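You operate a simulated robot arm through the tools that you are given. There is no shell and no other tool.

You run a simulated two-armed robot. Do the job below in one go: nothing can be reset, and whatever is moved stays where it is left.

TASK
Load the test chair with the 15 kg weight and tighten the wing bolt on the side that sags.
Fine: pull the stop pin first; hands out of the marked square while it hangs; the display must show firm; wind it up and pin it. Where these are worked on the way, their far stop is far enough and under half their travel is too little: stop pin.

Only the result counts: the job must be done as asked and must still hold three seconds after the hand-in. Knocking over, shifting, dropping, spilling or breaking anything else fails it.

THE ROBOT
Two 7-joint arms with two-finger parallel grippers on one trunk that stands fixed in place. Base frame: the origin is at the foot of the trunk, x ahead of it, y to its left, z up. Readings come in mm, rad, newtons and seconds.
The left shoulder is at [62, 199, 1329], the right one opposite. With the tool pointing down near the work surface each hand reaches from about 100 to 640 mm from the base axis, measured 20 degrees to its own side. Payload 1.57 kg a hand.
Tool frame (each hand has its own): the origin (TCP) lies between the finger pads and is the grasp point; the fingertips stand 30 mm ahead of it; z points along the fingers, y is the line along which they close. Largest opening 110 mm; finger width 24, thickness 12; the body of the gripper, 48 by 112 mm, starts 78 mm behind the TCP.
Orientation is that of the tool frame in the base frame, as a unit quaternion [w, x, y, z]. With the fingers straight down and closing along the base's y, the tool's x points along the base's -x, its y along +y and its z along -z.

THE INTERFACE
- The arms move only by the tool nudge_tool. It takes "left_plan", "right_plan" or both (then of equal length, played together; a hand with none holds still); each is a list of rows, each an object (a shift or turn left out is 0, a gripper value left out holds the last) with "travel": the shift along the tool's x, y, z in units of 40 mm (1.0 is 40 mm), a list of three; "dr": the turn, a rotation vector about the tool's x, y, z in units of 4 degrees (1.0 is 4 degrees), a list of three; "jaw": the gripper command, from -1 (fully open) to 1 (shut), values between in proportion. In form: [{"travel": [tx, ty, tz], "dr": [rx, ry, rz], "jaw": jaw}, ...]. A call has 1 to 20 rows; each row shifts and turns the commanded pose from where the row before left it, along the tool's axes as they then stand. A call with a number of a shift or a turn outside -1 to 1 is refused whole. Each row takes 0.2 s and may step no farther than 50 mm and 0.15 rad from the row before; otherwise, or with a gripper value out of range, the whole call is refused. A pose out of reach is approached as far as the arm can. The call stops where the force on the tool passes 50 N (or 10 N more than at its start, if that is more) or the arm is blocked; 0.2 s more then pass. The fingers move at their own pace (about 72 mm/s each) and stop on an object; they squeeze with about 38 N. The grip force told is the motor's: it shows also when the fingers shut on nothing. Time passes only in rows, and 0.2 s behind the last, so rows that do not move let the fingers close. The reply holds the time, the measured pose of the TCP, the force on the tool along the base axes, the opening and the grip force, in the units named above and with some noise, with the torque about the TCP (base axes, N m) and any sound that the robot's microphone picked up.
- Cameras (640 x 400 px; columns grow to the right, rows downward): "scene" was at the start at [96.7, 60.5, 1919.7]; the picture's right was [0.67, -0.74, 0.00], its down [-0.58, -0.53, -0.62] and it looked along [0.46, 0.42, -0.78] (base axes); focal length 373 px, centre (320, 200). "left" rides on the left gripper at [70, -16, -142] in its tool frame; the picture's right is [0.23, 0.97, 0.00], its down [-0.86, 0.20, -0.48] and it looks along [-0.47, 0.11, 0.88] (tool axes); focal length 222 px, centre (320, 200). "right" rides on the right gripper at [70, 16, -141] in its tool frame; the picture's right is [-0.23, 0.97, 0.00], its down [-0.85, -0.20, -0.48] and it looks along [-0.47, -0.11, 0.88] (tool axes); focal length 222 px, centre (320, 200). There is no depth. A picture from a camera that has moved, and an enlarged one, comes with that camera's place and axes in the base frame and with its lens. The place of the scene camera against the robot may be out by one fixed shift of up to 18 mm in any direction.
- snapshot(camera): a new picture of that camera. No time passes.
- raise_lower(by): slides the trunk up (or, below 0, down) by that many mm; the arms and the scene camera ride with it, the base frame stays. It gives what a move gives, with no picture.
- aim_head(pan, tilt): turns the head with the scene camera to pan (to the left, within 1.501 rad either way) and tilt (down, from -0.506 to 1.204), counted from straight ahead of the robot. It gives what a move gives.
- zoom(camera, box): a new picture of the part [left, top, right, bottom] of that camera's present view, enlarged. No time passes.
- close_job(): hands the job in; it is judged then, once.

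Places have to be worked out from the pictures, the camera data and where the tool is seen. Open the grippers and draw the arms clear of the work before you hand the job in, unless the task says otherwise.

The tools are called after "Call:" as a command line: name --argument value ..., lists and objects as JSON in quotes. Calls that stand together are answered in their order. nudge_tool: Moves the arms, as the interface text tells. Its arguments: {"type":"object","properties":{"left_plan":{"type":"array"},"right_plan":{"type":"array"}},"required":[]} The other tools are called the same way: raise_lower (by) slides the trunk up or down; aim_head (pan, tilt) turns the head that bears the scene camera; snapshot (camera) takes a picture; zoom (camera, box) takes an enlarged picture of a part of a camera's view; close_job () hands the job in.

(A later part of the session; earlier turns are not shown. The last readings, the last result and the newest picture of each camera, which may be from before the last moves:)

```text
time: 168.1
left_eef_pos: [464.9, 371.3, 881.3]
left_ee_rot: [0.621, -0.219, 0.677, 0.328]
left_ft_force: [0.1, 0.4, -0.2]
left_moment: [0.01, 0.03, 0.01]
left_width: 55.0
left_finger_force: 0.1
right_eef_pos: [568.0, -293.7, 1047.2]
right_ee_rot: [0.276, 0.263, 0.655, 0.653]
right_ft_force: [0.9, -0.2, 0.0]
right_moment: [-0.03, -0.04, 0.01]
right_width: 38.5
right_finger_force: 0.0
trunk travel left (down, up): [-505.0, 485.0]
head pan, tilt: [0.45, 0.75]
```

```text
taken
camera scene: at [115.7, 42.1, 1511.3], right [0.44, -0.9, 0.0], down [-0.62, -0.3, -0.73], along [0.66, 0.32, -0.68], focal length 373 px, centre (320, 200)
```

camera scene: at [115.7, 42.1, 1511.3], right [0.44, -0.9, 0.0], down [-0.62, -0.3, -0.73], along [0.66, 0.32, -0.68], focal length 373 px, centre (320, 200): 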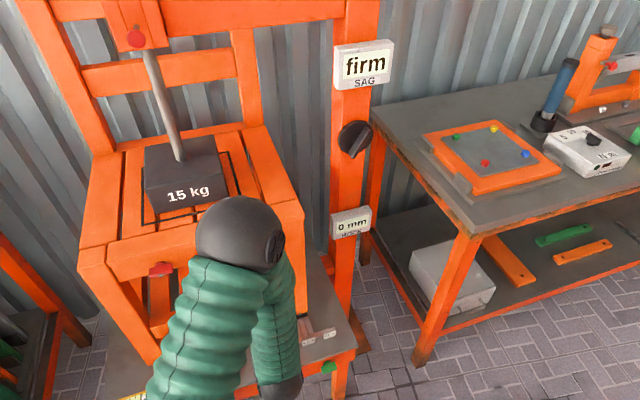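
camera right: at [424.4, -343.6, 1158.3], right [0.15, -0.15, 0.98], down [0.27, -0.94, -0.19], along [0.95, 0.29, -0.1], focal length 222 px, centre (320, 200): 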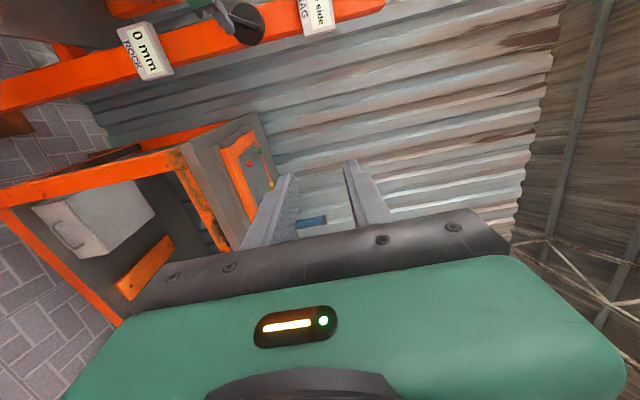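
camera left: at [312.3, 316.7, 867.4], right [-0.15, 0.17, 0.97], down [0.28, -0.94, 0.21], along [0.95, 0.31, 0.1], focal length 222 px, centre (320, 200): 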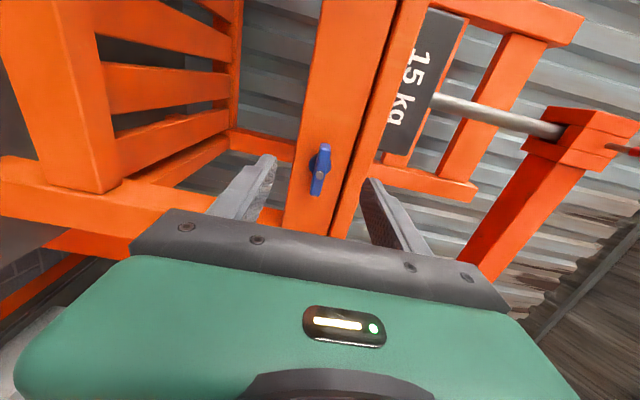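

The display still shows "firm". I complete the levelling and move right with the hand yawing to the 14° heading, the reverse of the path used before.

Call:
nudge_tool --left_plan '[{"dr": [0, 0, -1], "jaw": 1}, {"dr": [0, 0, -1], "jaw": 1}, {"dr": [0, 0, -0.5]}, {"travel": [0, -0.9, -0.12], "dr": [0.97, 0, 0]}, {"travel": [0, -0.906, -0.057], "dr": [0.97, 0, 0]}, {"travel": [0, -0.908, 0.006], "dr": [0.97, 0, 0]}, {"travel": [0, -0.905, 0.07], "dr": [0.97, 0, 0]}, {"travel": [0, -0.898, 0.133], "dr": [0.97, 0, 0]}, {"travel": [0, -0.887, 0.195], "dr": [0.97, 0, 0]}, {"travel": [0, -0.872, 0.256], "dr": [0.97, 0, 0]}, {"travel": [0, -0.851, 0.316], "dr": [0.97, 0, 0]}]'

Call:
snapshot --camera "scene"

Call:
snapshot --camera "left"

```text
time: 170.5
left_eef_pos: [643.8, 143.3, 881.2]
left_ee_rot: [0.698, -0.092, 0.705, 0.087]
left_ft_force: [0.1, -0.8, -0.7]
left_moment: [0.0, -0.03, -0.02]
left_width: 0.0
left_finger_force: 21.5
right_eef_pos: [568.5, -294.0, 1046.5]
right_ee_rot: [0.276, 0.264, 0.654, 0.653]
right_ft_force: [-1.2, -0.7, 0.0]
right_moment: [0.03, -0.02, 0.0]
right_width: 38.6
right_finger_force: 0.0
trunk travel left (down, up): [-505.0, 485.0]
head pan, tilt: [0.45, 0.75]
```

```text
taken
camera scene: at [116.7, 40.2, 1511.3], right [0.44, -0.9, 0.0], down [-0.62, -0.3, -0.73], along [0.66, 0.32, -0.68], focal length 373 px, centre (320, 200)
```

scene: 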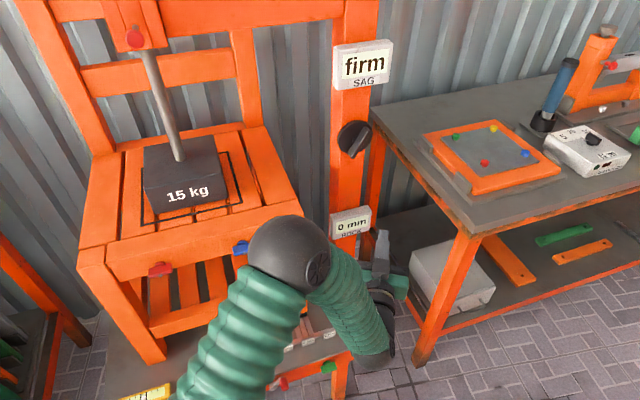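

```text
taken
camera left: at [510.5, 90.4, 813.5], right [-0.25, 0.94, -0.23], down [-0.51, 0.08, 0.86], along [0.83, 0.33, 0.46], focal length 222 px, centre (320, 200)
```

left: 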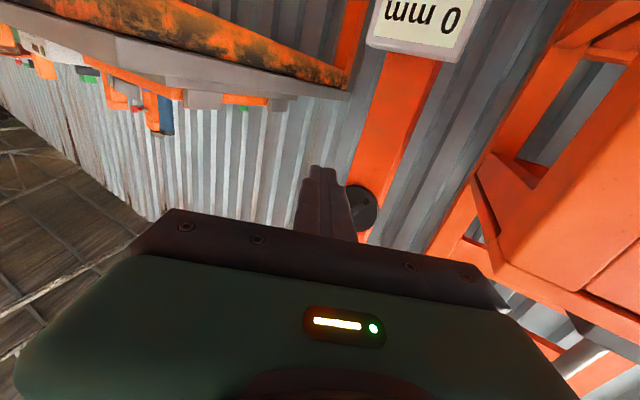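

I raise the trunk back by 100 mm and bring the closed fingertips to just in front of the knob, on the left side of the bar's lower end.

Call:
raise_lower --by 100

Call:
nudge_tool --left_plan '[{"travel": [-0.04, 0.61, 0.745], "jaw": 1}, {"travel": [-0.04, 0.61, 0.745], "jaw": 1}, {"travel": [-0.04, 0.61, 0.745], "jaw": 1}, {"travel": [-0.04, 0.61, 0.745], "jaw": 1}]'

Call:
snapshot --camera "left"

Call:
snapshot --camera "scene"

Call:
zoom --camera "scene" --box '[320, 140, 390, 200]'

```text
time: 171.9
left_eef_pos: [643.6, 143.5, 981.4]
left_ee_rot: [0.698, -0.093, 0.705, 0.088]
left_ft_force: [-0.3, -0.9, -0.1]
left_moment: [-0.01, 0.01, -0.03]
left_width: 0.0
left_finger_force: 21.4
right_eef_pos: [567.7, -294.9, 1145.9]
right_ee_rot: [0.276, 0.264, 0.654, 0.653]
right_ft_force: [0.5, -0.4, 0.1]
right_moment: [-0.02, 0.01, 0.0]
right_width: 38.5
right_finger_force: 0.1
trunk travel left (down, up): [-605.0, 385.0]
head pan, tilt: [0.45, 0.75]
```

```text
time: 172.9
left_eef_pos: [737.2, 263.5, 987.6]
left_ee_rot: [0.697, -0.096, 0.705, 0.093]
left_ft_force: [0.0, -0.3, -0.3]
left_moment: [0.02, -0.01, -0.01]
left_width: 0.4
left_finger_force: 20.9
left hand out of reach, approached as far as the arm can: row 4
right_eef_pos: [569.2, -294.2, 1145.5]
right_ee_rot: [0.276, 0.265, 0.654, 0.653]
right_ft_force: [-0.3, -0.1, -0.2]
right_moment: [0.01, -0.01, 0.04]
right_width: 38.5
right_finger_force: 0.0
trunk travel left (down, up): [-605.0, 385.0]
head pan, tilt: [0.45, 0.75]
```

```text
taken
camera left: at [602.1, 209.3, 918.8], right [-0.26, 0.94, -0.23], down [-0.51, 0.07, 0.86], along [0.82, 0.34, 0.46], focal length 222 px, centre (320, 200)
```

left: 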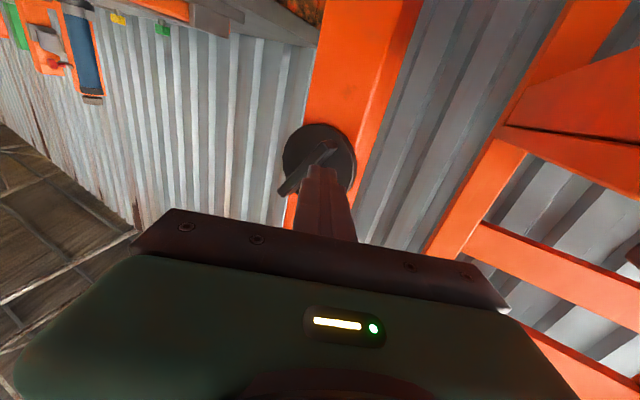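

```text
taken
camera scene: at [117.5, 40.1, 1611.2], right [0.44, -0.9, 0.0], down [-0.62, -0.3, -0.73], along [0.66, 0.32, -0.68], focal length 373 px, centre (320, 200)
```

scene: 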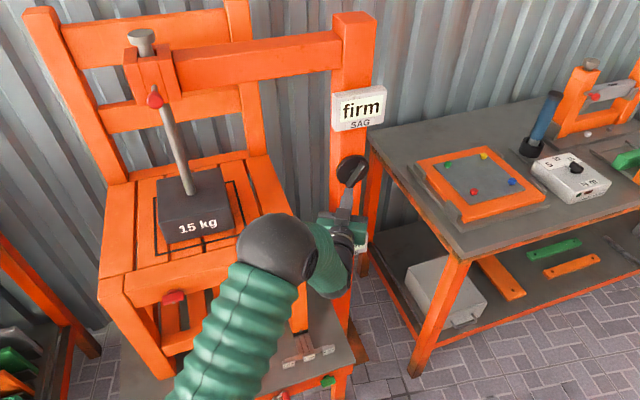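

```text
6.67 times, centred on (355, 170) of scene
camera zoom: at [117.5, 40.1, 1611.2], right [0.44, -0.9, 0.0], down [-0.62, -0.3, -0.73], along [0.66, 0.32, -0.68], focal length 2485 px, centre (87, 400)
```

zoom: 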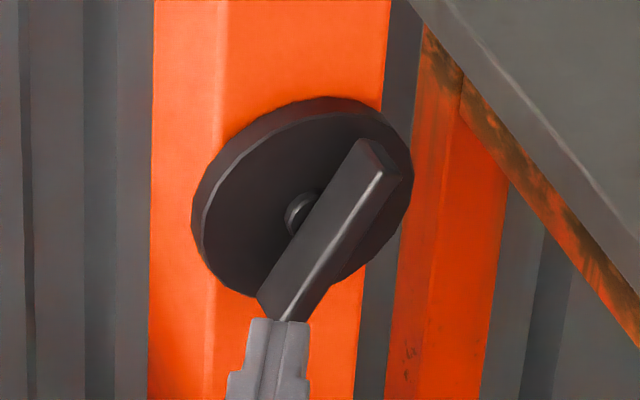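

The bar's lower end points down-left at about 233°. I enter along the knob axis so the tips come in on the left side of that end, with a few millimetres of clearance.

Call:
nudge_tool --left_plan '[{"travel": [-0.015, 0.28, 0.385], "jaw": 1}, {"travel": [-0.015, 0.28, 0.33], "jaw": 1}]'

Call:
zoom --camera "scene" --box '[320, 140, 390, 200]'

Call:
zoom --camera "left" --box '[240, 80, 400, 220]'

```text
time: 173.5
left_eef_pos: [757.5, 272.5, 996.3]
left_ee_rot: [0.7, -0.097, 0.702, 0.094]
left_ft_force: [-27.6, -3.2, 11.2]
left_moment: [-0.09, -0.03, -0.06]
left_width: 0.0
left_finger_force: 21.3
left hand out of reach, approached as far as the arm can: row 1, 2
right_eef_pos: [564.7, -295.6, 1149.0]
right_ee_rot: [0.277, 0.263, 0.653, 0.654]
right_ft_force: [0.9, -0.1, 0.2]
right_moment: [0.05, -0.04, 0.02]
right_width: 38.5
right_finger_force: 0.1
trunk travel left (down, up): [-605.0, 385.0]
head pan, tilt: [0.45, 0.75]
```

```text
6.67 times, centred on (355, 170) of scene
camera zoom: at [108.9, 38.9, 1612.0], right [0.44, -0.9, 0.0], down [-0.61, -0.3, -0.73], along [0.66, 0.32, -0.68], focal length 2485 px, centre (87, 400)
```

zoom: 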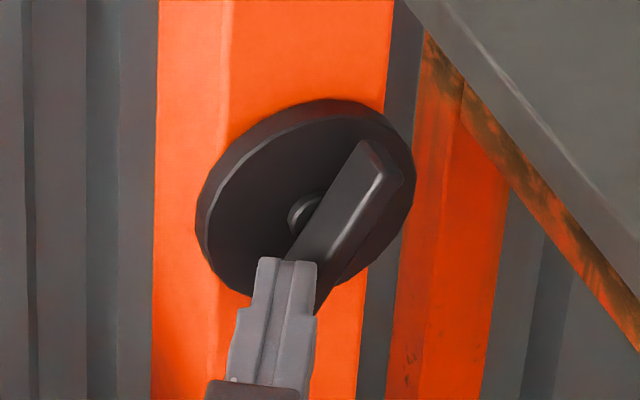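

```text
2.86 times, centred on (320, 150) of left
camera zoom: at [626.6, 217.8, 926.1], right [-0.26, 0.94, -0.23], down [-0.51, 0.07, 0.86], along [0.82, 0.34, 0.46], focal length 635 px, centre (320, 343)
```

zoom: 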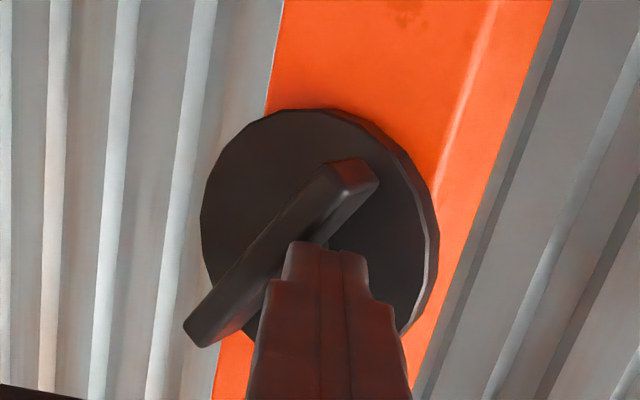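

The arm is near a limit in this posture (hand low against the shoulder), so it rose 8 mm and touched the bar's middle. I back off, lower the trunk by 60 mm and raise the hand by the same amount to get a better posture.

Call:
nudge_tool --left_plan '[{"travel": [0, -0.31, -0.54], "jaw": 1}, {"travel": [0, -0.15, -0.27], "jaw": 1}]'

Call:
raise_lower --by -60

Call:
nudge_tool --left_plan '[{"travel": [-0.7, 0, 0], "jaw": 1}, {"travel": [-0.7, 0, 0], "jaw": 1}]'

Call:
zoom --camera "left" --box '[240, 80, 400, 220]'

```text
time: 174.1
left_eef_pos: [735.4, 246.5, 992.8]
left_ee_rot: [0.699, -0.095, 0.704, 0.089]
left_ft_force: [-0.7, 0.0, 0.6]
left_moment: [0.0, 0.03, -0.01]
left_width: 0.2
left_finger_force: 21.0
right_eef_pos: [566.1, -295.4, 1149.4]
right_ee_rot: [0.277, 0.263, 0.654, 0.653]
right_ft_force: [0.2, -0.4, -0.2]
right_moment: [-0.01, 0.0, -0.05]
right_width: 38.5
right_finger_force: 0.0
trunk travel left (down, up): [-605.0, 385.0]
head pan, tilt: [0.45, 0.75]
```

```text
time: 175.1
left_eef_pos: [737.1, 246.8, 931.8]
left_ee_rot: [0.698, -0.094, 0.704, 0.088]
left_ft_force: [0.6, -0.2, -0.5]
left_moment: [0.01, 0.0, 0.02]
left_width: 0.2
left_finger_force: 21.6
right_eef_pos: [567.7, -294.6, 1087.9]
right_ee_rot: [0.276, 0.263, 0.654, 0.653]
right_ft_force: [-0.4, -0.4, 0.1]
right_moment: [0.0, 0.03, 0.02]
right_width: 38.4
right_finger_force: 0.1
trunk travel left (down, up): [-545.0, 445.0]
head pan, tilt: [0.45, 0.75]
```

```text
time: 175.7
left_eef_pos: [737.6, 246.7, 987.8]
left_ee_rot: [0.698, -0.094, 0.704, 0.089]
left_ft_force: [0.3, -0.1, 0.1]
left_moment: [-0.04, 0.03, 0.02]
left_width: 0.0
left_finger_force: 21.4
right_eef_pos: [567.8, -293.6, 1087.2]
right_ee_rot: [0.276, 0.264, 0.654, 0.653]
right_ft_force: [0.6, -0.4, -0.2]
right_moment: [0.0, 0.0, 0.0]
right_width: 38.5
right_finger_force: 0.2
trunk travel left (down, up): [-545.0, 445.0]
head pan, tilt: [0.45, 0.75]
```

```text
2.86 times, centred on (320, 150) of left
camera zoom: at [603.7, 194.2, 919.9], right [-0.25, 0.94, -0.23], down [-0.51, 0.08, 0.86], along [0.83, 0.33, 0.46], focal length 635 px, centre (320, 343)
```

zoom: 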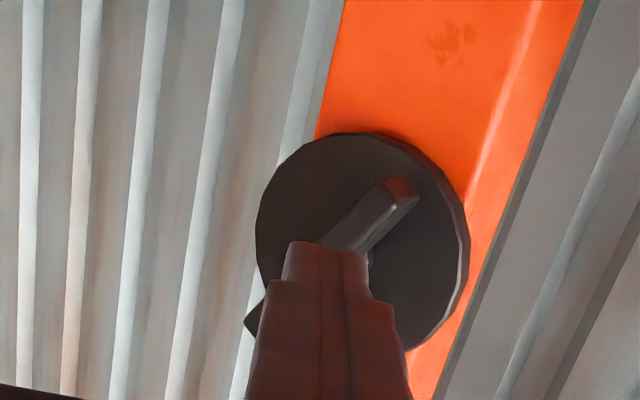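

The posture is better and the reach is fine. I shift left and enter again along the knob axis.

Call:
nudge_tool --left_plan '[{"travel": [0, 0.5, 0.055], "jaw": 1}, {"travel": [0, 0.235, 0.4], "jaw": 1}, {"travel": [0, 0.2, 0.33], "jaw": 1}]'

Call:
zoom --camera "left" --box '[240, 80, 400, 220]'

Call:
snapshot --camera "scene"

```text
time: 176.5
left_eef_pos: [757.3, 276.3, 988.0]
left_ee_rot: [0.695, -0.096, 0.706, 0.091]
left_ft_force: [-37.0, -10.1, -7.4]
left_moment: [-0.19, 0.64, -0.33]
left_width: 0.0
left_finger_force: 21.5
left hand out of reach, approached as far as the arm can: row 2, 3
right_eef_pos: [563.0, -296.7, 1088.7]
right_ee_rot: [0.276, 0.263, 0.653, 0.655]
right_ft_force: [0.9, 1.4, -0.1]
right_moment: [0.01, -0.02, 0.01]
right_width: 38.6
right_finger_force: 0.1
trunk travel left (down, up): [-545.0, 445.0]
head pan, tilt: [0.45, 0.75]
```

```text
2.86 times, centred on (320, 150) of left
camera zoom: at [623.2, 223.1, 920.0], right [-0.26, 0.94, -0.23], down [-0.5, 0.07, 0.86], along [0.82, 0.34, 0.45], focal length 635 px, centre (320, 343)
```

zoom: 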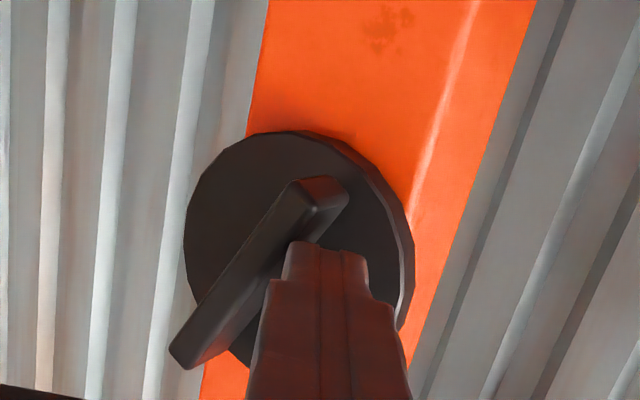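

```text
taken
camera scene: at [107.7, 38.0, 1551.7], right [0.44, -0.9, 0.0], down [-0.61, -0.29, -0.73], along [0.66, 0.32, -0.68], focal length 373 px, centre (320, 200)
```

scene: 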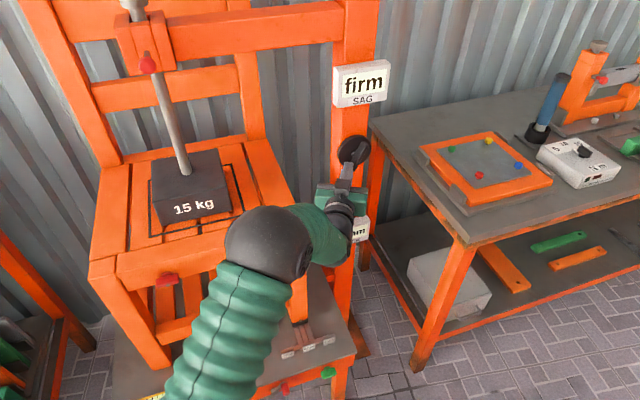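

The arm keeps reporting a limit; after the bolt work the wrist roll is probably near its end at this roll angle. Closed fingertips can push at any roll, so I back off 45 mm and roll the hand +90° to the middle of its range.

Call:
nudge_tool --left_plan '[{"travel": [0, -0.3, -0.5], "jaw": 1}, {"travel": [0, -0.3, -0.5], "jaw": 1}, {"dr": [0, 0, 1]}, {"dr": [0, 0, 1]}, {"dr": [0, 0, 1]}, {"dr": [0, 0, 1]}, {"dr": [0, 0, 1]}, {"dr": [0, 0, 1]}, {"dr": [0, 0, 1]}, {"dr": [0, 0, 1]}, {"dr": [0, 0, 1]}, {"dr": [0, 0, 1]}, {"dr": [0, 0, 1]}, {"dr": [0, 0, 1]}]'

Call:
snapshot --camera "scene"

```text
time: 179.5
left_eef_pos: [728.7, 245.2, 988.0]
left_ee_rot: [0.602, 0.201, 0.681, 0.365]
left_ft_force: [-0.8, 0.3, 0.6]
left_moment: [0.0, -0.01, 0.0]
left_width: 0.0
left_finger_force: 21.4
right_eef_pos: [567.5, -294.3, 1087.8]
right_ee_rot: [0.275, 0.264, 0.654, 0.653]
right_ft_force: [0.4, -0.7, 0.6]
right_moment: [0.01, 0.02, 0.01]
right_width: 38.5
right_finger_force: 0.1
trunk travel left (down, up): [-545.0, 445.0]
head pan, tilt: [0.45, 0.75]
```

```text
taken
camera scene: at [116.3, 41.2, 1551.3], right [0.44, -0.9, 0.0], down [-0.62, -0.3, -0.73], along [0.66, 0.32, -0.68], focal length 373 px, centre (320, 200)
```

scene: 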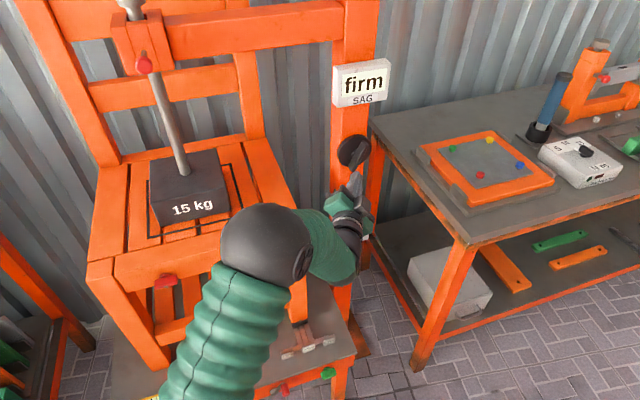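

Rolling works smoothly here. I complete it to about +90°.

Call:
nudge_tool --left_plan '[{"dr": [0, 0, 1]}, {"dr": [0, 0, 1]}, {"dr": [0, 0, 1]}, {"dr": [0, 0, 1]}, {"dr": [0, 0, 1]}, {"dr": [0, 0, 1]}, {"dr": [0, 0, 1]}, {"dr": [0, 0, 1]}, {"dr": [0, 0, 1]}, {"dr": [0, 0, 1]}]'

Call:
snapshot --camera "scene"

Call:
snapshot --camera "left"

```text
time: 181.7
left_eef_pos: [729.5, 246.2, 987.4]
left_ee_rot: [0.44, 0.423, 0.572, 0.549]
left_ft_force: [-0.2, -0.1, 0.3]
left_moment: [0.02, 0.01, 0.01]
left_width: 0.0
left_finger_force: 20.9
right_eef_pos: [566.4, -294.0, 1087.0]
right_ee_rot: [0.277, 0.264, 0.654, 0.653]
right_ft_force: [0.4, -0.9, 0.2]
right_moment: [0.01, 0.02, -0.02]
right_width: 38.8
right_finger_force: 0.0
trunk travel left (down, up): [-545.0, 445.0]
head pan, tilt: [0.45, 0.75]
```

```text
taken
camera scene: at [116.3, 41.1, 1551.3], right [0.44, -0.9, 0.0], down [-0.62, -0.3, -0.73], along [0.66, 0.32, -0.68], focal length 373 px, centre (320, 200)
```

scene: 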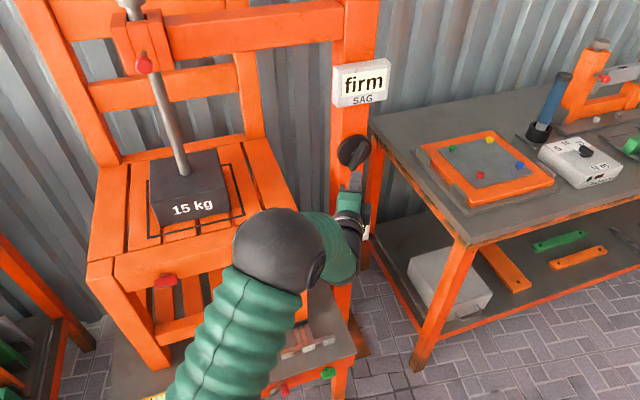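

```text
taken
camera left: at [574.6, 276.2, 970.7], right [-0.06, 0.26, 0.96], down [-0.24, -0.94, 0.24], along [0.97, -0.22, 0.12], focal length 222 px, centre (320, 200)
```

left: 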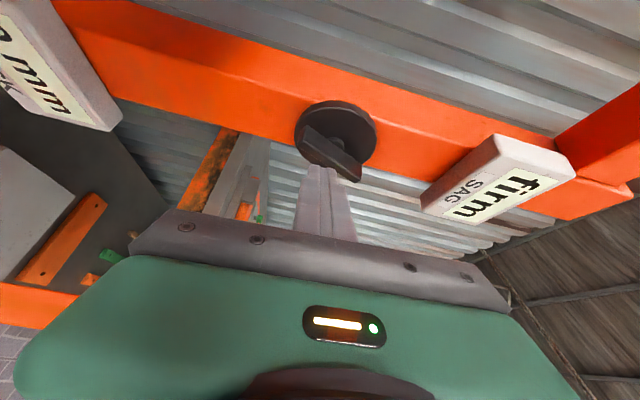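

The hand is now rolled to +88° with its camera looking across from the left. I move in toward the left side of the bar's lower end again.

Call:
nudge_tool --left_plan '[{"travel": [0.36, 0, 0.08], "jaw": 1}, {"travel": [0.25, 0, 0.43], "jaw": 1}, {"travel": [0.2, 0, 0.34], "jaw": 1}]'

Call:
zoom --camera "left" --box '[240, 80, 420, 220]'

Call:
zoom --camera "scene" --box '[320, 120, 390, 180]'

```text
time: 182.5
left_eef_pos: [755.5, 284.5, 987.1]
left_ee_rot: [0.44, 0.423, 0.572, 0.548]
left_ft_force: [-0.2, 0.2, -0.3]
left_moment: [0.0, 0.04, -0.02]
left_width: 0.1
left_finger_force: 20.8
right_eef_pos: [567.3, -295.7, 1086.3]
right_ee_rot: [0.276, 0.265, 0.654, 0.653]
right_ft_force: [0.5, 0.6, -1.1]
right_moment: [0.01, 0.04, 0.03]
right_width: 38.4
right_finger_force: 0.1
trunk travel left (down, up): [-545.0, 445.0]
head pan, tilt: [0.45, 0.75]
```

```text
2.86 times, centred on (330, 150) of left
camera zoom: at [600.0, 314.4, 969.1], right [-0.06, 0.26, 0.96], down [-0.25, -0.94, 0.24], along [0.97, -0.22, 0.12], focal length 635 px, centre (291, 343)
```

zoom: 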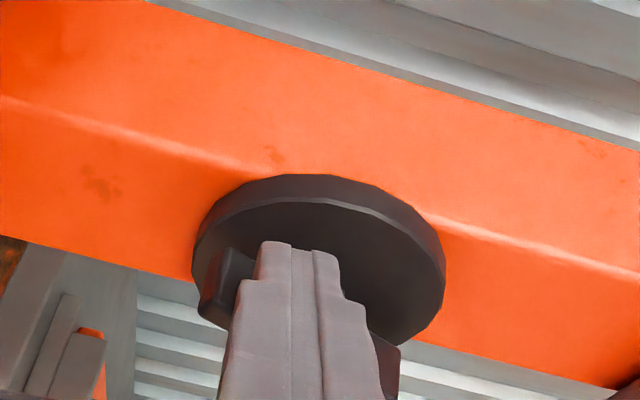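

```text
6.67 times, centred on (355, 150) of scene
camera zoom: at [117.1, 39.7, 1551.3], right [0.44, -0.9, 0.0], down [-0.62, -0.3, -0.73], along [0.66, 0.32, -0.68], focal length 2485 px, centre (87, 533)
```

zoom: 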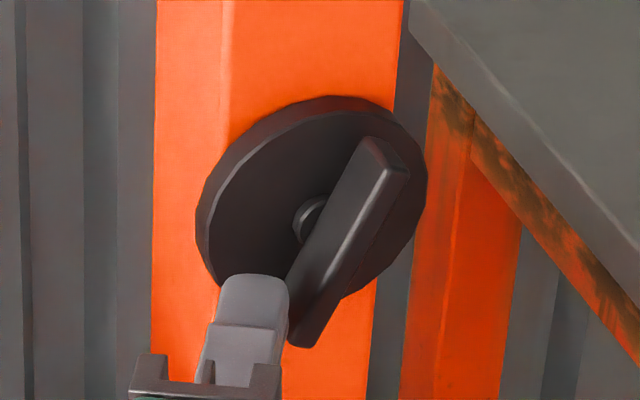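

The tips sit free on the left of the bar's lower end. I go 8 mm deeper and start pushing it down and to the right, that is counter-clockwise, in small steps.

Call:
nudge_tool --left_plan '[{"travel": [0.1, 0, 0.17], "jaw": 1}, {"travel": [-0.14, -0.25, 0.08], "jaw": 1}, {"travel": [-0.184, -0.2, 0.107], "jaw": 1}, {"travel": [-0.18, -0.06, 0.1], "jaw": 1}]'

Call:
zoom --camera "scene" --box '[320, 120, 390, 180]'

Call:
zoom --camera "scene" --box '[100, 0, 400, 240]'

```text
time: 183.5
left_eef_pos: [774.2, 276.2, 966.2]
left_ee_rot: [0.44, 0.422, 0.573, 0.547]
left_ft_force: [-7.0, 7.3, 0.4]
left_moment: [-0.02, -0.07, 0.25]
left_width: 0.2
left_finger_force: 20.9
right_eef_pos: [568.2, -292.2, 1088.9]
right_ee_rot: [0.276, 0.263, 0.655, 0.653]
right_ft_force: [-1.1, 1.2, -0.7]
right_moment: [0.01, -0.02, -0.02]
right_width: 38.5
right_finger_force: 0.1
trunk travel left (down, up): [-545.0, 445.0]
head pan, tilt: [0.45, 0.75]
```

```text
6.67 times, centred on (355, 150) of scene
camera zoom: at [114.0, 43.4, 1551.2], right [0.44, -0.9, 0.0], down [-0.61, -0.3, -0.73], along [0.66, 0.32, -0.68], focal length 2485 px, centre (87, 533)
```

zoom: 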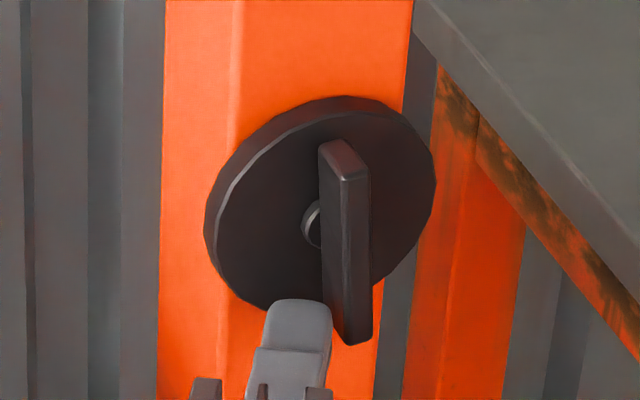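

```text
1.67 times, centred on (250, 120) of scene
camera zoom: at [114.0, 43.4, 1551.2], right [0.44, -0.9, 0.0], down [-0.61, -0.3, -0.73], along [0.66, 0.32, -0.68], focal length 621 px, centre (437, 333)
```

zoom: 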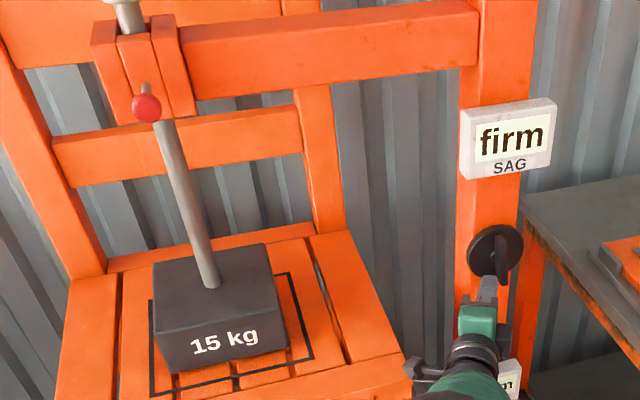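

The bar turned to vertical with little force. I carry on to the right along the bottom.

Call:
nudge_tool --left_plan '[{"travel": [-0.15, -0.025, 0.088], "jaw": 1}, {"travel": [-0.15, -0.025, 0.088], "jaw": 1}, {"travel": [-0.173, 0.05, 0.1], "jaw": 1}, {"travel": [-0.173, 0.06, 0.1], "jaw": 1}]'

Call:
zoom --camera "scene" --box '[320, 120, 390, 180]'

Call:
zoom --camera "scene" --box '[100, 0, 400, 240]'

```text
time: 184.5
left_eef_pos: [798.2, 254.5, 968.2]
left_ee_rot: [0.441, 0.423, 0.573, 0.546]
left_ft_force: [-4.6, 7.7, -5.7]
left_moment: [-0.07, 0.13, 0.24]
left_width: 0.0
left_finger_force: 21.5
right_eef_pos: [567.5, -292.4, 1086.5]
right_ee_rot: [0.277, 0.263, 0.655, 0.652]
right_ft_force: [0.5, 0.3, 0.4]
right_moment: [0.0, -0.04, -0.03]
right_width: 38.5
right_finger_force: 0.0
trunk travel left (down, up): [-545.0, 445.0]
head pan, tilt: [0.45, 0.75]
```

```text
6.67 times, centred on (355, 150) of scene
camera zoom: at [116.9, 43.7, 1551.1], right [0.43, -0.9, 0.0], down [-0.62, -0.3, -0.73], along [0.66, 0.32, -0.68], focal length 2485 px, centre (87, 533)
```

zoom: 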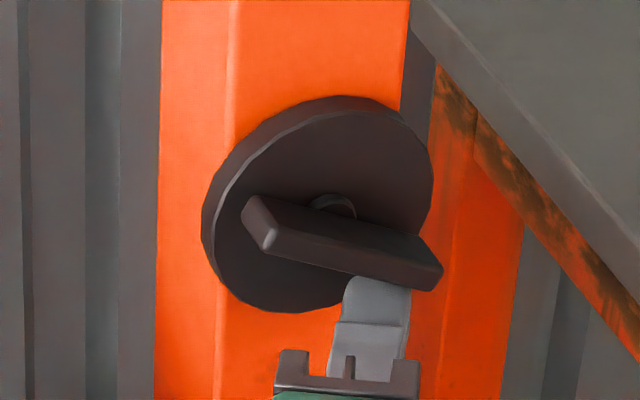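

```text
1.67 times, centred on (250, 120) of scene
camera zoom: at [116.9, 43.7, 1551.1], right [0.43, -0.9, 0.0], down [-0.62, -0.3, -0.73], along [0.66, 0.32, -0.68], focal length 621 px, centre (437, 333)
```

zoom: 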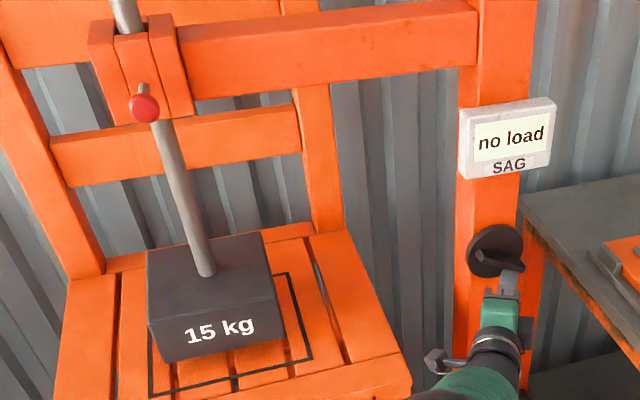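

The weight is off the seat ("no load") and the knob turns easily. I continue counter-clockwise, pushing the right end up.

Call:
nudge_tool --left_plan '[{"travel": [-0.13, 0.14, 0.075], "jaw": 1}, {"travel": [-0.108, 0.16, 0.063], "jaw": 1}, {"travel": [-0.065, 0.2, 0.038], "jaw": 1}, {"travel": [-0.03, 0.2, 0.02], "jaw": 1}, {"travel": [0.03, 0.2, -0.02], "jaw": 1}]'

Call:
zoom --camera "scene" --box '[320, 120, 390, 180]'

Call:
zoom --camera "scene" --box '[100, 0, 400, 240]'

```text
time: 185.5
left_eef_pos: [804.8, 247.3, 985.0]
left_ee_rot: [0.433, 0.428, 0.581, 0.54]
left_ft_force: [4.1, 5.8, -11.4]
left_moment: [-0.21, 0.05, -0.05]
left_width: 0.0
left_finger_force: 21.1
right_eef_pos: [568.2, -293.1, 1088.7]
right_ee_rot: [0.277, 0.263, 0.655, 0.652]
right_ft_force: [0.2, -0.3, 0.7]
right_moment: [0.0, 0.03, 0.02]
right_width: 38.4
right_finger_force: 0.0
trunk travel left (down, up): [-545.0, 445.0]
head pan, tilt: [0.45, 0.75]
stopped in row 5 (left hand): the force on the tool passed its limit at 52 N (the readings are from after the stop); the commanded pose is now the measured one
```

```text
6.67 times, centred on (355, 150) of scene
camera zoom: at [121.9, 43.6, 1551.1], right [0.43, -0.9, 0.0], down [-0.62, -0.3, -0.73], along [0.65, 0.32, -0.69], focal length 2485 px, centre (87, 533)
```

zoom: 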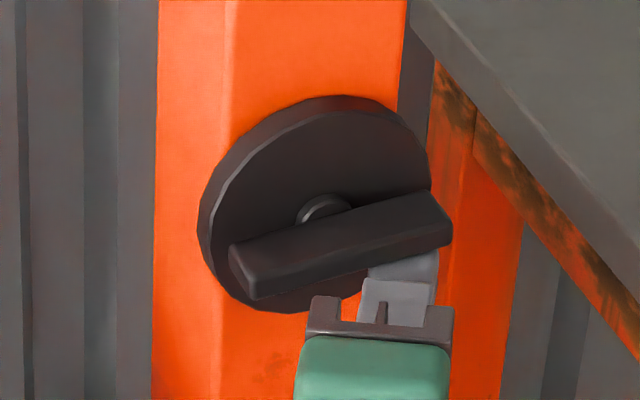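

```text
1.67 times, centred on (250, 120) of scene
camera zoom: at [121.9, 43.6, 1551.1], right [0.43, -0.9, 0.0], down [-0.62, -0.3, -0.73], along [0.65, 0.32, -0.69], focal length 621 px, centre (437, 333)
```

zoom: 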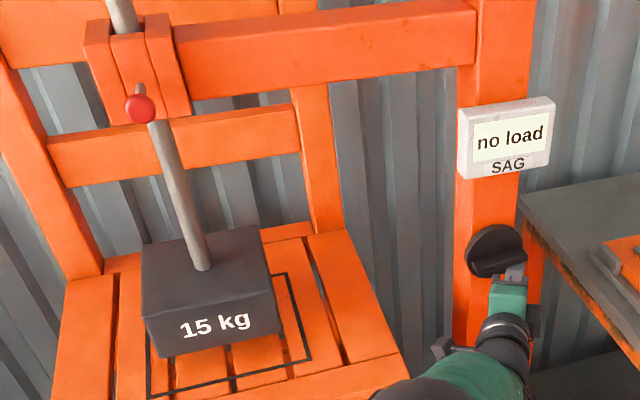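

The bar is horizontal again and the weight is about 50 mm up; the stop was only a brief force peak. I continue upward more slowly.

Call:
nudge_tool --left_plan '[{"travel": [-0.043, 0.12, 0.025], "jaw": 1}, {"travel": [-0.043, 0.12, 0.025], "jaw": 1}, {"travel": [-0.02, 0.13, 0.012], "jaw": 1}, {"travel": [0.01, 0.13, 0], "jaw": 1}, {"travel": [0.02, 0.13, -0.012], "jaw": 1}, {"travel": [0.03, 0.13, -0.015], "jaw": 1}]'

Call:
zoom --camera "scene" --box '[320, 120, 390, 180]'

Call:
zoom --camera "scene" --box '[100, 0, 400, 240]'

```text
time: 186.3
left_eef_pos: [801.7, 244.6, 986.2]
left_ee_rot: [0.427, 0.434, 0.588, 0.533]
left_ft_force: [2.5, 6.0, -15.7]
left_moment: [-0.3, 0.11, -0.03]
left_width: 0.0
left_finger_force: 21.2
right_eef_pos: [564.3, -292.9, 1089.3]
right_ee_rot: [0.278, 0.263, 0.654, 0.653]
right_ft_force: [0.6, 0.3, -0.4]
right_moment: [0.01, 0.0, 0.02]
right_width: 38.5
right_finger_force: 0.0
trunk travel left (down, up): [-545.0, 445.0]
head pan, tilt: [0.45, 0.75]
stopped in row 3 (left hand): the force on the tool passed its limit at 52 N (the readings are from after the stop); the commanded pose is now the measured one
```

```text
6.67 times, centred on (355, 150) of scene
camera zoom: at [122.9, 44.2, 1551.1], right [0.43, -0.9, 0.0], down [-0.62, -0.3, -0.73], along [0.65, 0.32, -0.69], focal length 2485 px, centre (87, 533)
```

zoom: 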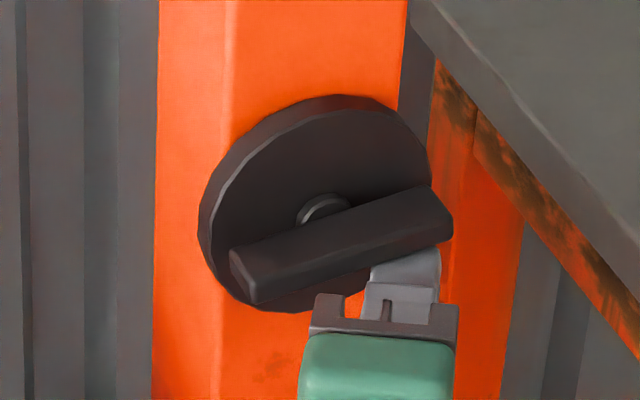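

```text
1.67 times, centred on (250, 120) of scene
camera zoom: at [122.9, 44.2, 1551.1], right [0.43, -0.9, 0.0], down [-0.62, -0.3, -0.73], along [0.65, 0.32, -0.69], focal length 621 px, centre (437, 333)
```

zoom: 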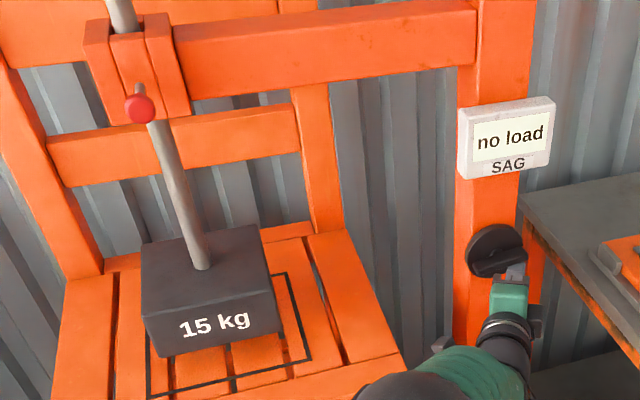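

The closed fingers push with their inner edge, giving a short lever. I ease down, slide 11 mm outward along the bar, and from here roll the hand along with the bar as I push up, to keep the contact flush near the bar's end.

Call:
nudge_tool --left_plan '[{"travel": [0, -0.12, 0], "jaw": 1}, {"travel": [-0.2, 0, 0.115], "dr": [0, 0, -1], "jaw": 1}, {"travel": [-0.03, 0.06, 0.02], "dr": [0, 0, -1], "jaw": 1}, {"travel": [-0.01, 0.08, 0.01], "dr": [0, 0, -0.7], "jaw": 1}, {"travel": [-0.01, 0.08, 0.01], "dr": [0, 0, -0.7], "jaw": 1}, {"travel": [0, 0.08, 0], "dr": [0, 0, -0.7], "jaw": 1}]'

Call:
zoom --camera "scene" --box '[320, 120, 390, 180]'

Call:
zoom --camera "scene" --box '[100, 0, 400, 240]'

```text
time: 187.7
left_eef_pos: [810.0, 233.9, 993.7]
left_ee_rot: [0.5, 0.347, 0.642, 0.466]
left_ft_force: [-13.6, -4.1, -26.1]
left_moment: [-0.38, 0.05, 0.17]
left_width: 0.2
left_finger_force: 21.4
right_eef_pos: [563.4, -294.0, 1088.9]
right_ee_rot: [0.277, 0.263, 0.654, 0.653]
right_ft_force: [-0.3, -0.1, -0.2]
right_moment: [-0.01, -0.01, 0.01]
right_width: 38.6
right_finger_force: 0.1
trunk travel left (down, up): [-545.0, 445.0]
head pan, tilt: [0.45, 0.75]
```

```text
6.67 times, centred on (355, 150) of scene
camera zoom: at [120.2, 41.7, 1550.6], right [0.43, -0.9, 0.0], down [-0.62, -0.3, -0.73], along [0.66, 0.32, -0.69], focal length 2485 px, centre (87, 533)
```

zoom: 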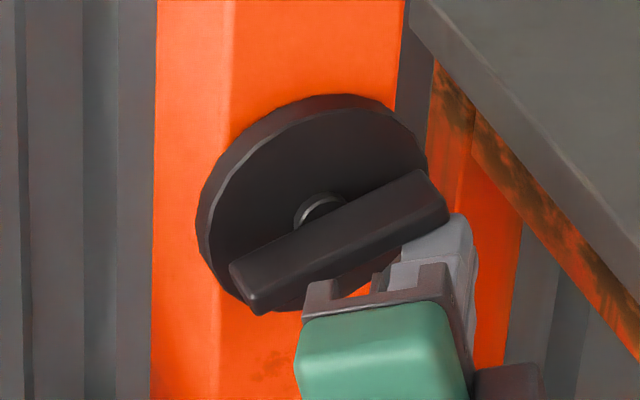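

```text
1.67 times, centred on (250, 120) of scene
camera zoom: at [120.2, 41.7, 1550.6], right [0.43, -0.9, 0.0], down [-0.62, -0.3, -0.73], along [0.66, 0.32, -0.69], focal length 621 px, centre (437, 333)
```

zoom: 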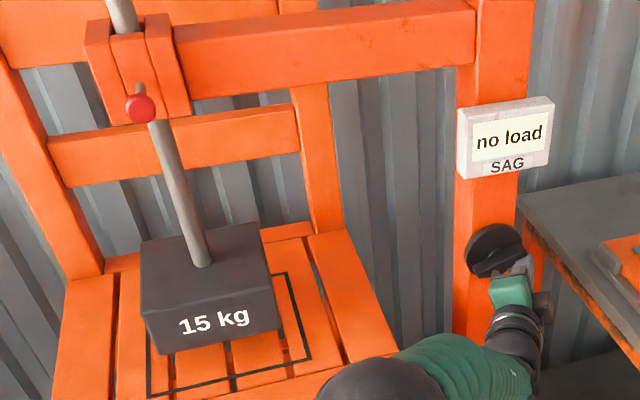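

The bar has advanced to about 17° with 30 N. I keep pushing up with matching roll.

Call:
nudge_tool --left_plan '[{"travel": [-0.024, 0.077, -0.006], "dr": [0, 0, -0.9], "jaw": 1}, {"travel": [-0.024, 0.077, -0.006], "dr": [0, 0, -0.9], "jaw": 1}, {"travel": [-0.028, 0.075, -0.006], "dr": [0, 0, -0.9], "jaw": 1}, {"travel": [-0.03, 0.074, -0.01], "dr": [0, 0, -0.9], "jaw": 1}, {"travel": [-0.03, 0.074, -0.015], "dr": [0, 0, -0.9], "jaw": 1}]'

Call:
zoom --camera "scene" --box '[320, 120, 390, 180]'

```text
time: 188.9
left_eef_pos: [808.7, 233.0, 1008.9]
left_ee_rot: [0.566, 0.243, 0.689, 0.382]
left_ft_force: [-10.0, -11.2, -28.6]
left_moment: [-0.46, 0.06, 0.06]
left_width: 0.0
left_finger_force: 21.4
right_eef_pos: [563.7, -296.8, 1089.5]
right_ee_rot: [0.277, 0.263, 0.654, 0.654]
right_ft_force: [-0.1, -0.1, -0.2]
right_moment: [0.04, 0.0, -0.03]
right_width: 38.7
right_finger_force: 0.1
trunk travel left (down, up): [-545.0, 445.0]
head pan, tilt: [0.45, 0.75]
```

```text
6.67 times, centred on (355, 150) of scene
camera zoom: at [121.7, 39.0, 1550.8], right [0.43, -0.9, 0.0], down [-0.62, -0.29, -0.73], along [0.65, 0.32, -0.69], focal length 2485 px, centre (87, 533)
```

zoom: 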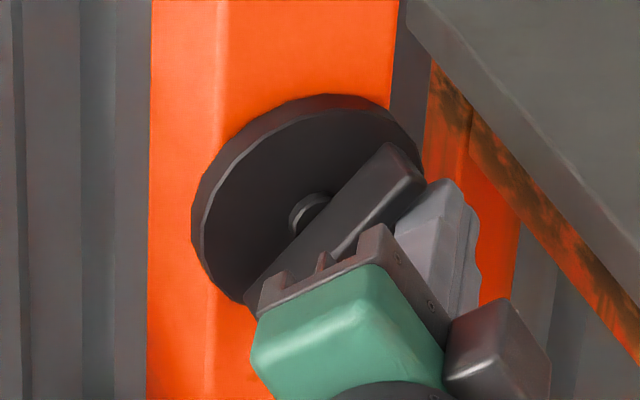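

The bar is at about 37° and following well. I push on five more rows, then I will change to the other end.

Call:
nudge_tool --left_plan '[{"travel": [-0.026, 0.079, -0.02], "dr": [0, 0, -0.9], "jaw": 1}, {"travel": [-0.019, 0.084, -0.026], "dr": [0, 0, -0.9], "jaw": 1}, {"travel": [-0.02, 0.084, -0.03], "dr": [0, 0, -0.9], "jaw": 1}, {"travel": [-0.018, 0.084, -0.034], "dr": [0, 0, -0.9], "jaw": 1}, {"travel": [-0.016, 0.084, -0.037], "dr": [0, 0, -0.9], "jaw": 1}]'

Call:
zoom --camera "scene" --box '[320, 120, 390, 180]'

Call:
zoom --camera "scene" --box '[100, 0, 400, 240]'

```text
time: 190.1
left_eef_pos: [802.6, 241.8, 1028.2]
left_ee_rot: [0.621, 0.131, 0.716, 0.291]
left_ft_force: [1.2, -15.2, -16.8]
left_moment: [-0.32, 0.09, -0.12]
left_width: 0.0
left_finger_force: 21.5
right_eef_pos: [565.2, -295.4, 1088.3]
right_ee_rot: [0.277, 0.262, 0.653, 0.655]
right_ft_force: [0.1, 0.5, 0.9]
right_moment: [0.01, 0.01, -0.04]
right_width: 38.6
right_finger_force: 0.1
trunk travel left (down, up): [-545.0, 445.0]
head pan, tilt: [0.45, 0.75]
```

```text
6.67 times, centred on (355, 150) of scene
camera zoom: at [122.5, 36.6, 1551.0], right [0.43, -0.9, -0.01], down [-0.62, -0.29, -0.73], along [0.65, 0.32, -0.69], focal length 2485 px, centre (87, 533)
```

zoom: 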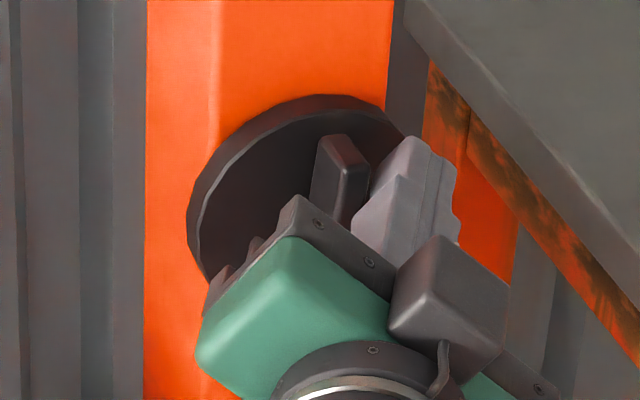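

```text
1.67 times, centred on (250, 120) of scene
camera zoom: at [122.5, 36.6, 1551.0], right [0.43, -0.9, -0.01], down [-0.62, -0.29, -0.73], along [0.65, 0.32, -0.69], focal length 621 px, centre (437, 333)
```

zoom: 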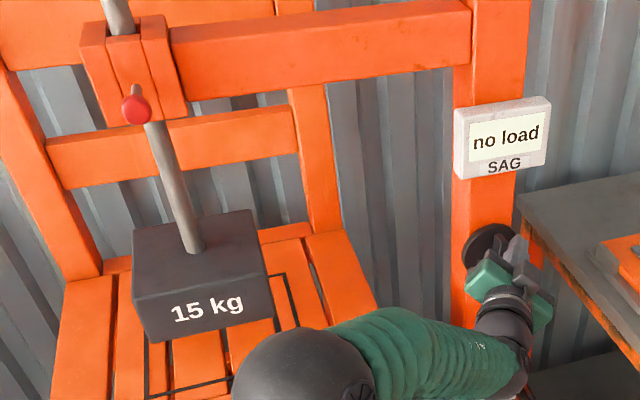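

The bar is upright with about 95° left to go and the weight is well up. I take the fingers off to the right and back, roll the hand level again, and will go to the left of the bar's lower end.

Call:
nudge_tool --left_plan '[{"travel": [-0.08, -0.1, 0.075], "jaw": 1}, {"travel": [-0.157, -0.275, -0.54], "jaw": 1}, {"travel": [-0.157, -0.275, -0.54], "jaw": 1}, {"dr": [0, 0, 1]}, {"dr": [0, 0, 1]}, {"dr": [0, 0, 1]}, {"dr": [0, 0, 1]}, {"dr": [0, 0, 1]}, {"dr": [0, 0, 1]}, {"dr": [0, 0, 1]}, {"dr": [0, 0, 1]}, {"dr": [0, 0, 1]}, {"dr": [0, 0, 1]}, {"dr": [0, 0, 1]}, {"dr": [0, 0, 1]}, {"dr": [-0.8, 0, 1]}]'

Call:
zoom --camera "scene" --box '[320, 120, 390, 180]'

Call:
snapshot --camera "left"

```text
time: 193.5
left_eef_pos: [769.7, 205.4, 1029.9]
left_ee_rot: [0.443, 0.418, 0.571, 0.551]
left_ft_force: [0.1, -0.1, 0.0]
left_moment: [-0.01, -0.02, 0.02]
left_width: 0.0
left_finger_force: 21.5
right_eef_pos: [563.3, -294.7, 1090.2]
right_ee_rot: [0.277, 0.262, 0.653, 0.654]
right_ft_force: [-0.3, -0.1, -0.2]
right_moment: [0.0, -0.03, 0.03]
right_width: 38.4
right_finger_force: 0.0
trunk travel left (down, up): [-545.0, 445.0]
head pan, tilt: [0.45, 0.75]
```

```text
6.67 times, centred on (355, 150) of scene
camera zoom: at [117.1, 41.0, 1551.2], right [0.44, -0.9, 0.0], down [-0.62, -0.3, -0.73], along [0.66, 0.32, -0.68], focal length 2485 px, centre (87, 533)
```

zoom: 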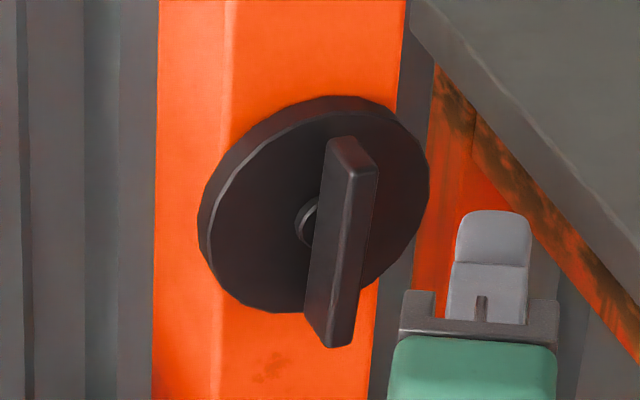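

```text
taken
camera left: at [614.4, 233.5, 1010.9], right [-0.07, 0.26, 0.96], down [-0.24, -0.94, 0.24], along [0.97, -0.22, 0.13], focal length 222 px, centre (320, 200)
```

left: 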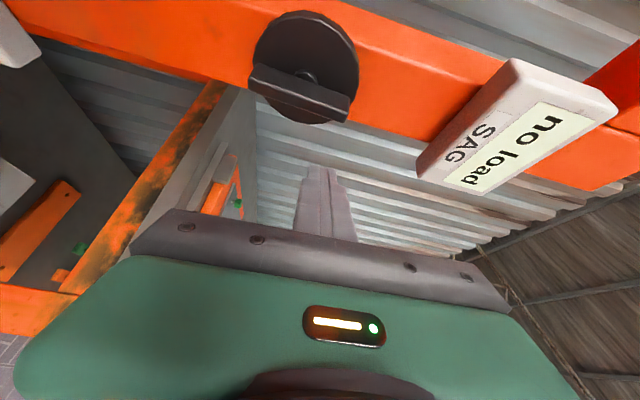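

The knob holds its place at 265°/85°. I move the tips down-left past the front of the bar and then in beside its lower end.

Call:
nudge_tool --left_plan '[{"travel": [0.33, -0.39, -0.19], "jaw": 1}, {"travel": [0.33, -0.39, -0.19], "jaw": 1}, {"travel": [0.33, -0.39, -0.19], "jaw": 1}, {"travel": [0.33, -0.4, -0.19], "jaw": 1}, {"travel": [0.222, 0, 0.38], "jaw": 1}, {"travel": [0.222, 0, 0.38], "jaw": 1}]'

Call:
zoom --camera "scene" --box '[320, 120, 390, 180]'

Call:
zoom --camera "left" --box '[240, 80, 420, 220]'

```text
time: 194.9
left_eef_pos: [751.7, 270.9, 964.4]
left_ee_rot: [0.443, 0.418, 0.57, 0.551]
left_ft_force: [-0.1, -0.4, -0.6]
left_moment: [0.02, 0.0, 0.03]
left_width: 0.1
left_finger_force: 21.2
right_eef_pos: [562.5, -294.9, 1089.8]
right_ee_rot: [0.277, 0.262, 0.654, 0.653]
right_ft_force: [0.3, -0.5, 1.2]
right_moment: [0.01, 0.03, -0.01]
right_width: 38.4
right_finger_force: 0.1
trunk travel left (down, up): [-545.0, 445.0]
head pan, tilt: [0.45, 0.75]
```

```text
6.67 times, centred on (355, 150) of scene
camera zoom: at [116.9, 41.3, 1551.2], right [0.44, -0.9, 0.0], down [-0.62, -0.3, -0.73], along [0.66, 0.32, -0.68], focal length 2485 px, centre (87, 533)
```

zoom: 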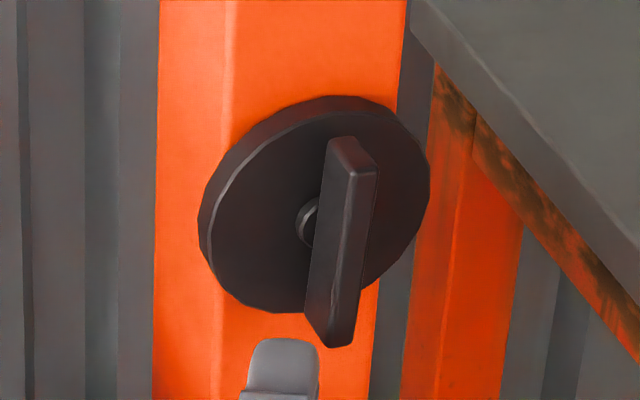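

```text
2.86 times, centred on (330, 150) of left
camera zoom: at [596.8, 299.8, 944.7], right [-0.07, 0.26, 0.96], down [-0.24, -0.94, 0.24], along [0.97, -0.22, 0.13], focal length 635 px, centre (291, 343)
```

zoom: 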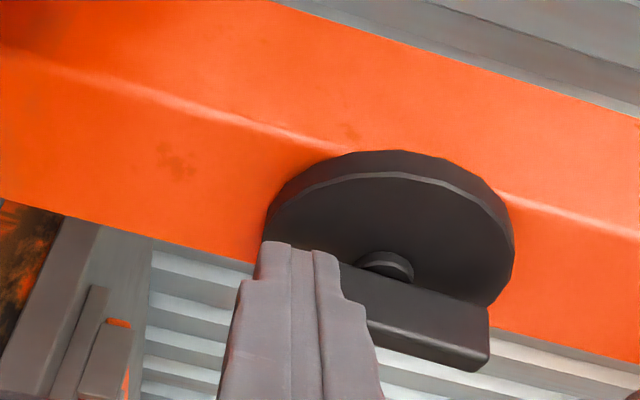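

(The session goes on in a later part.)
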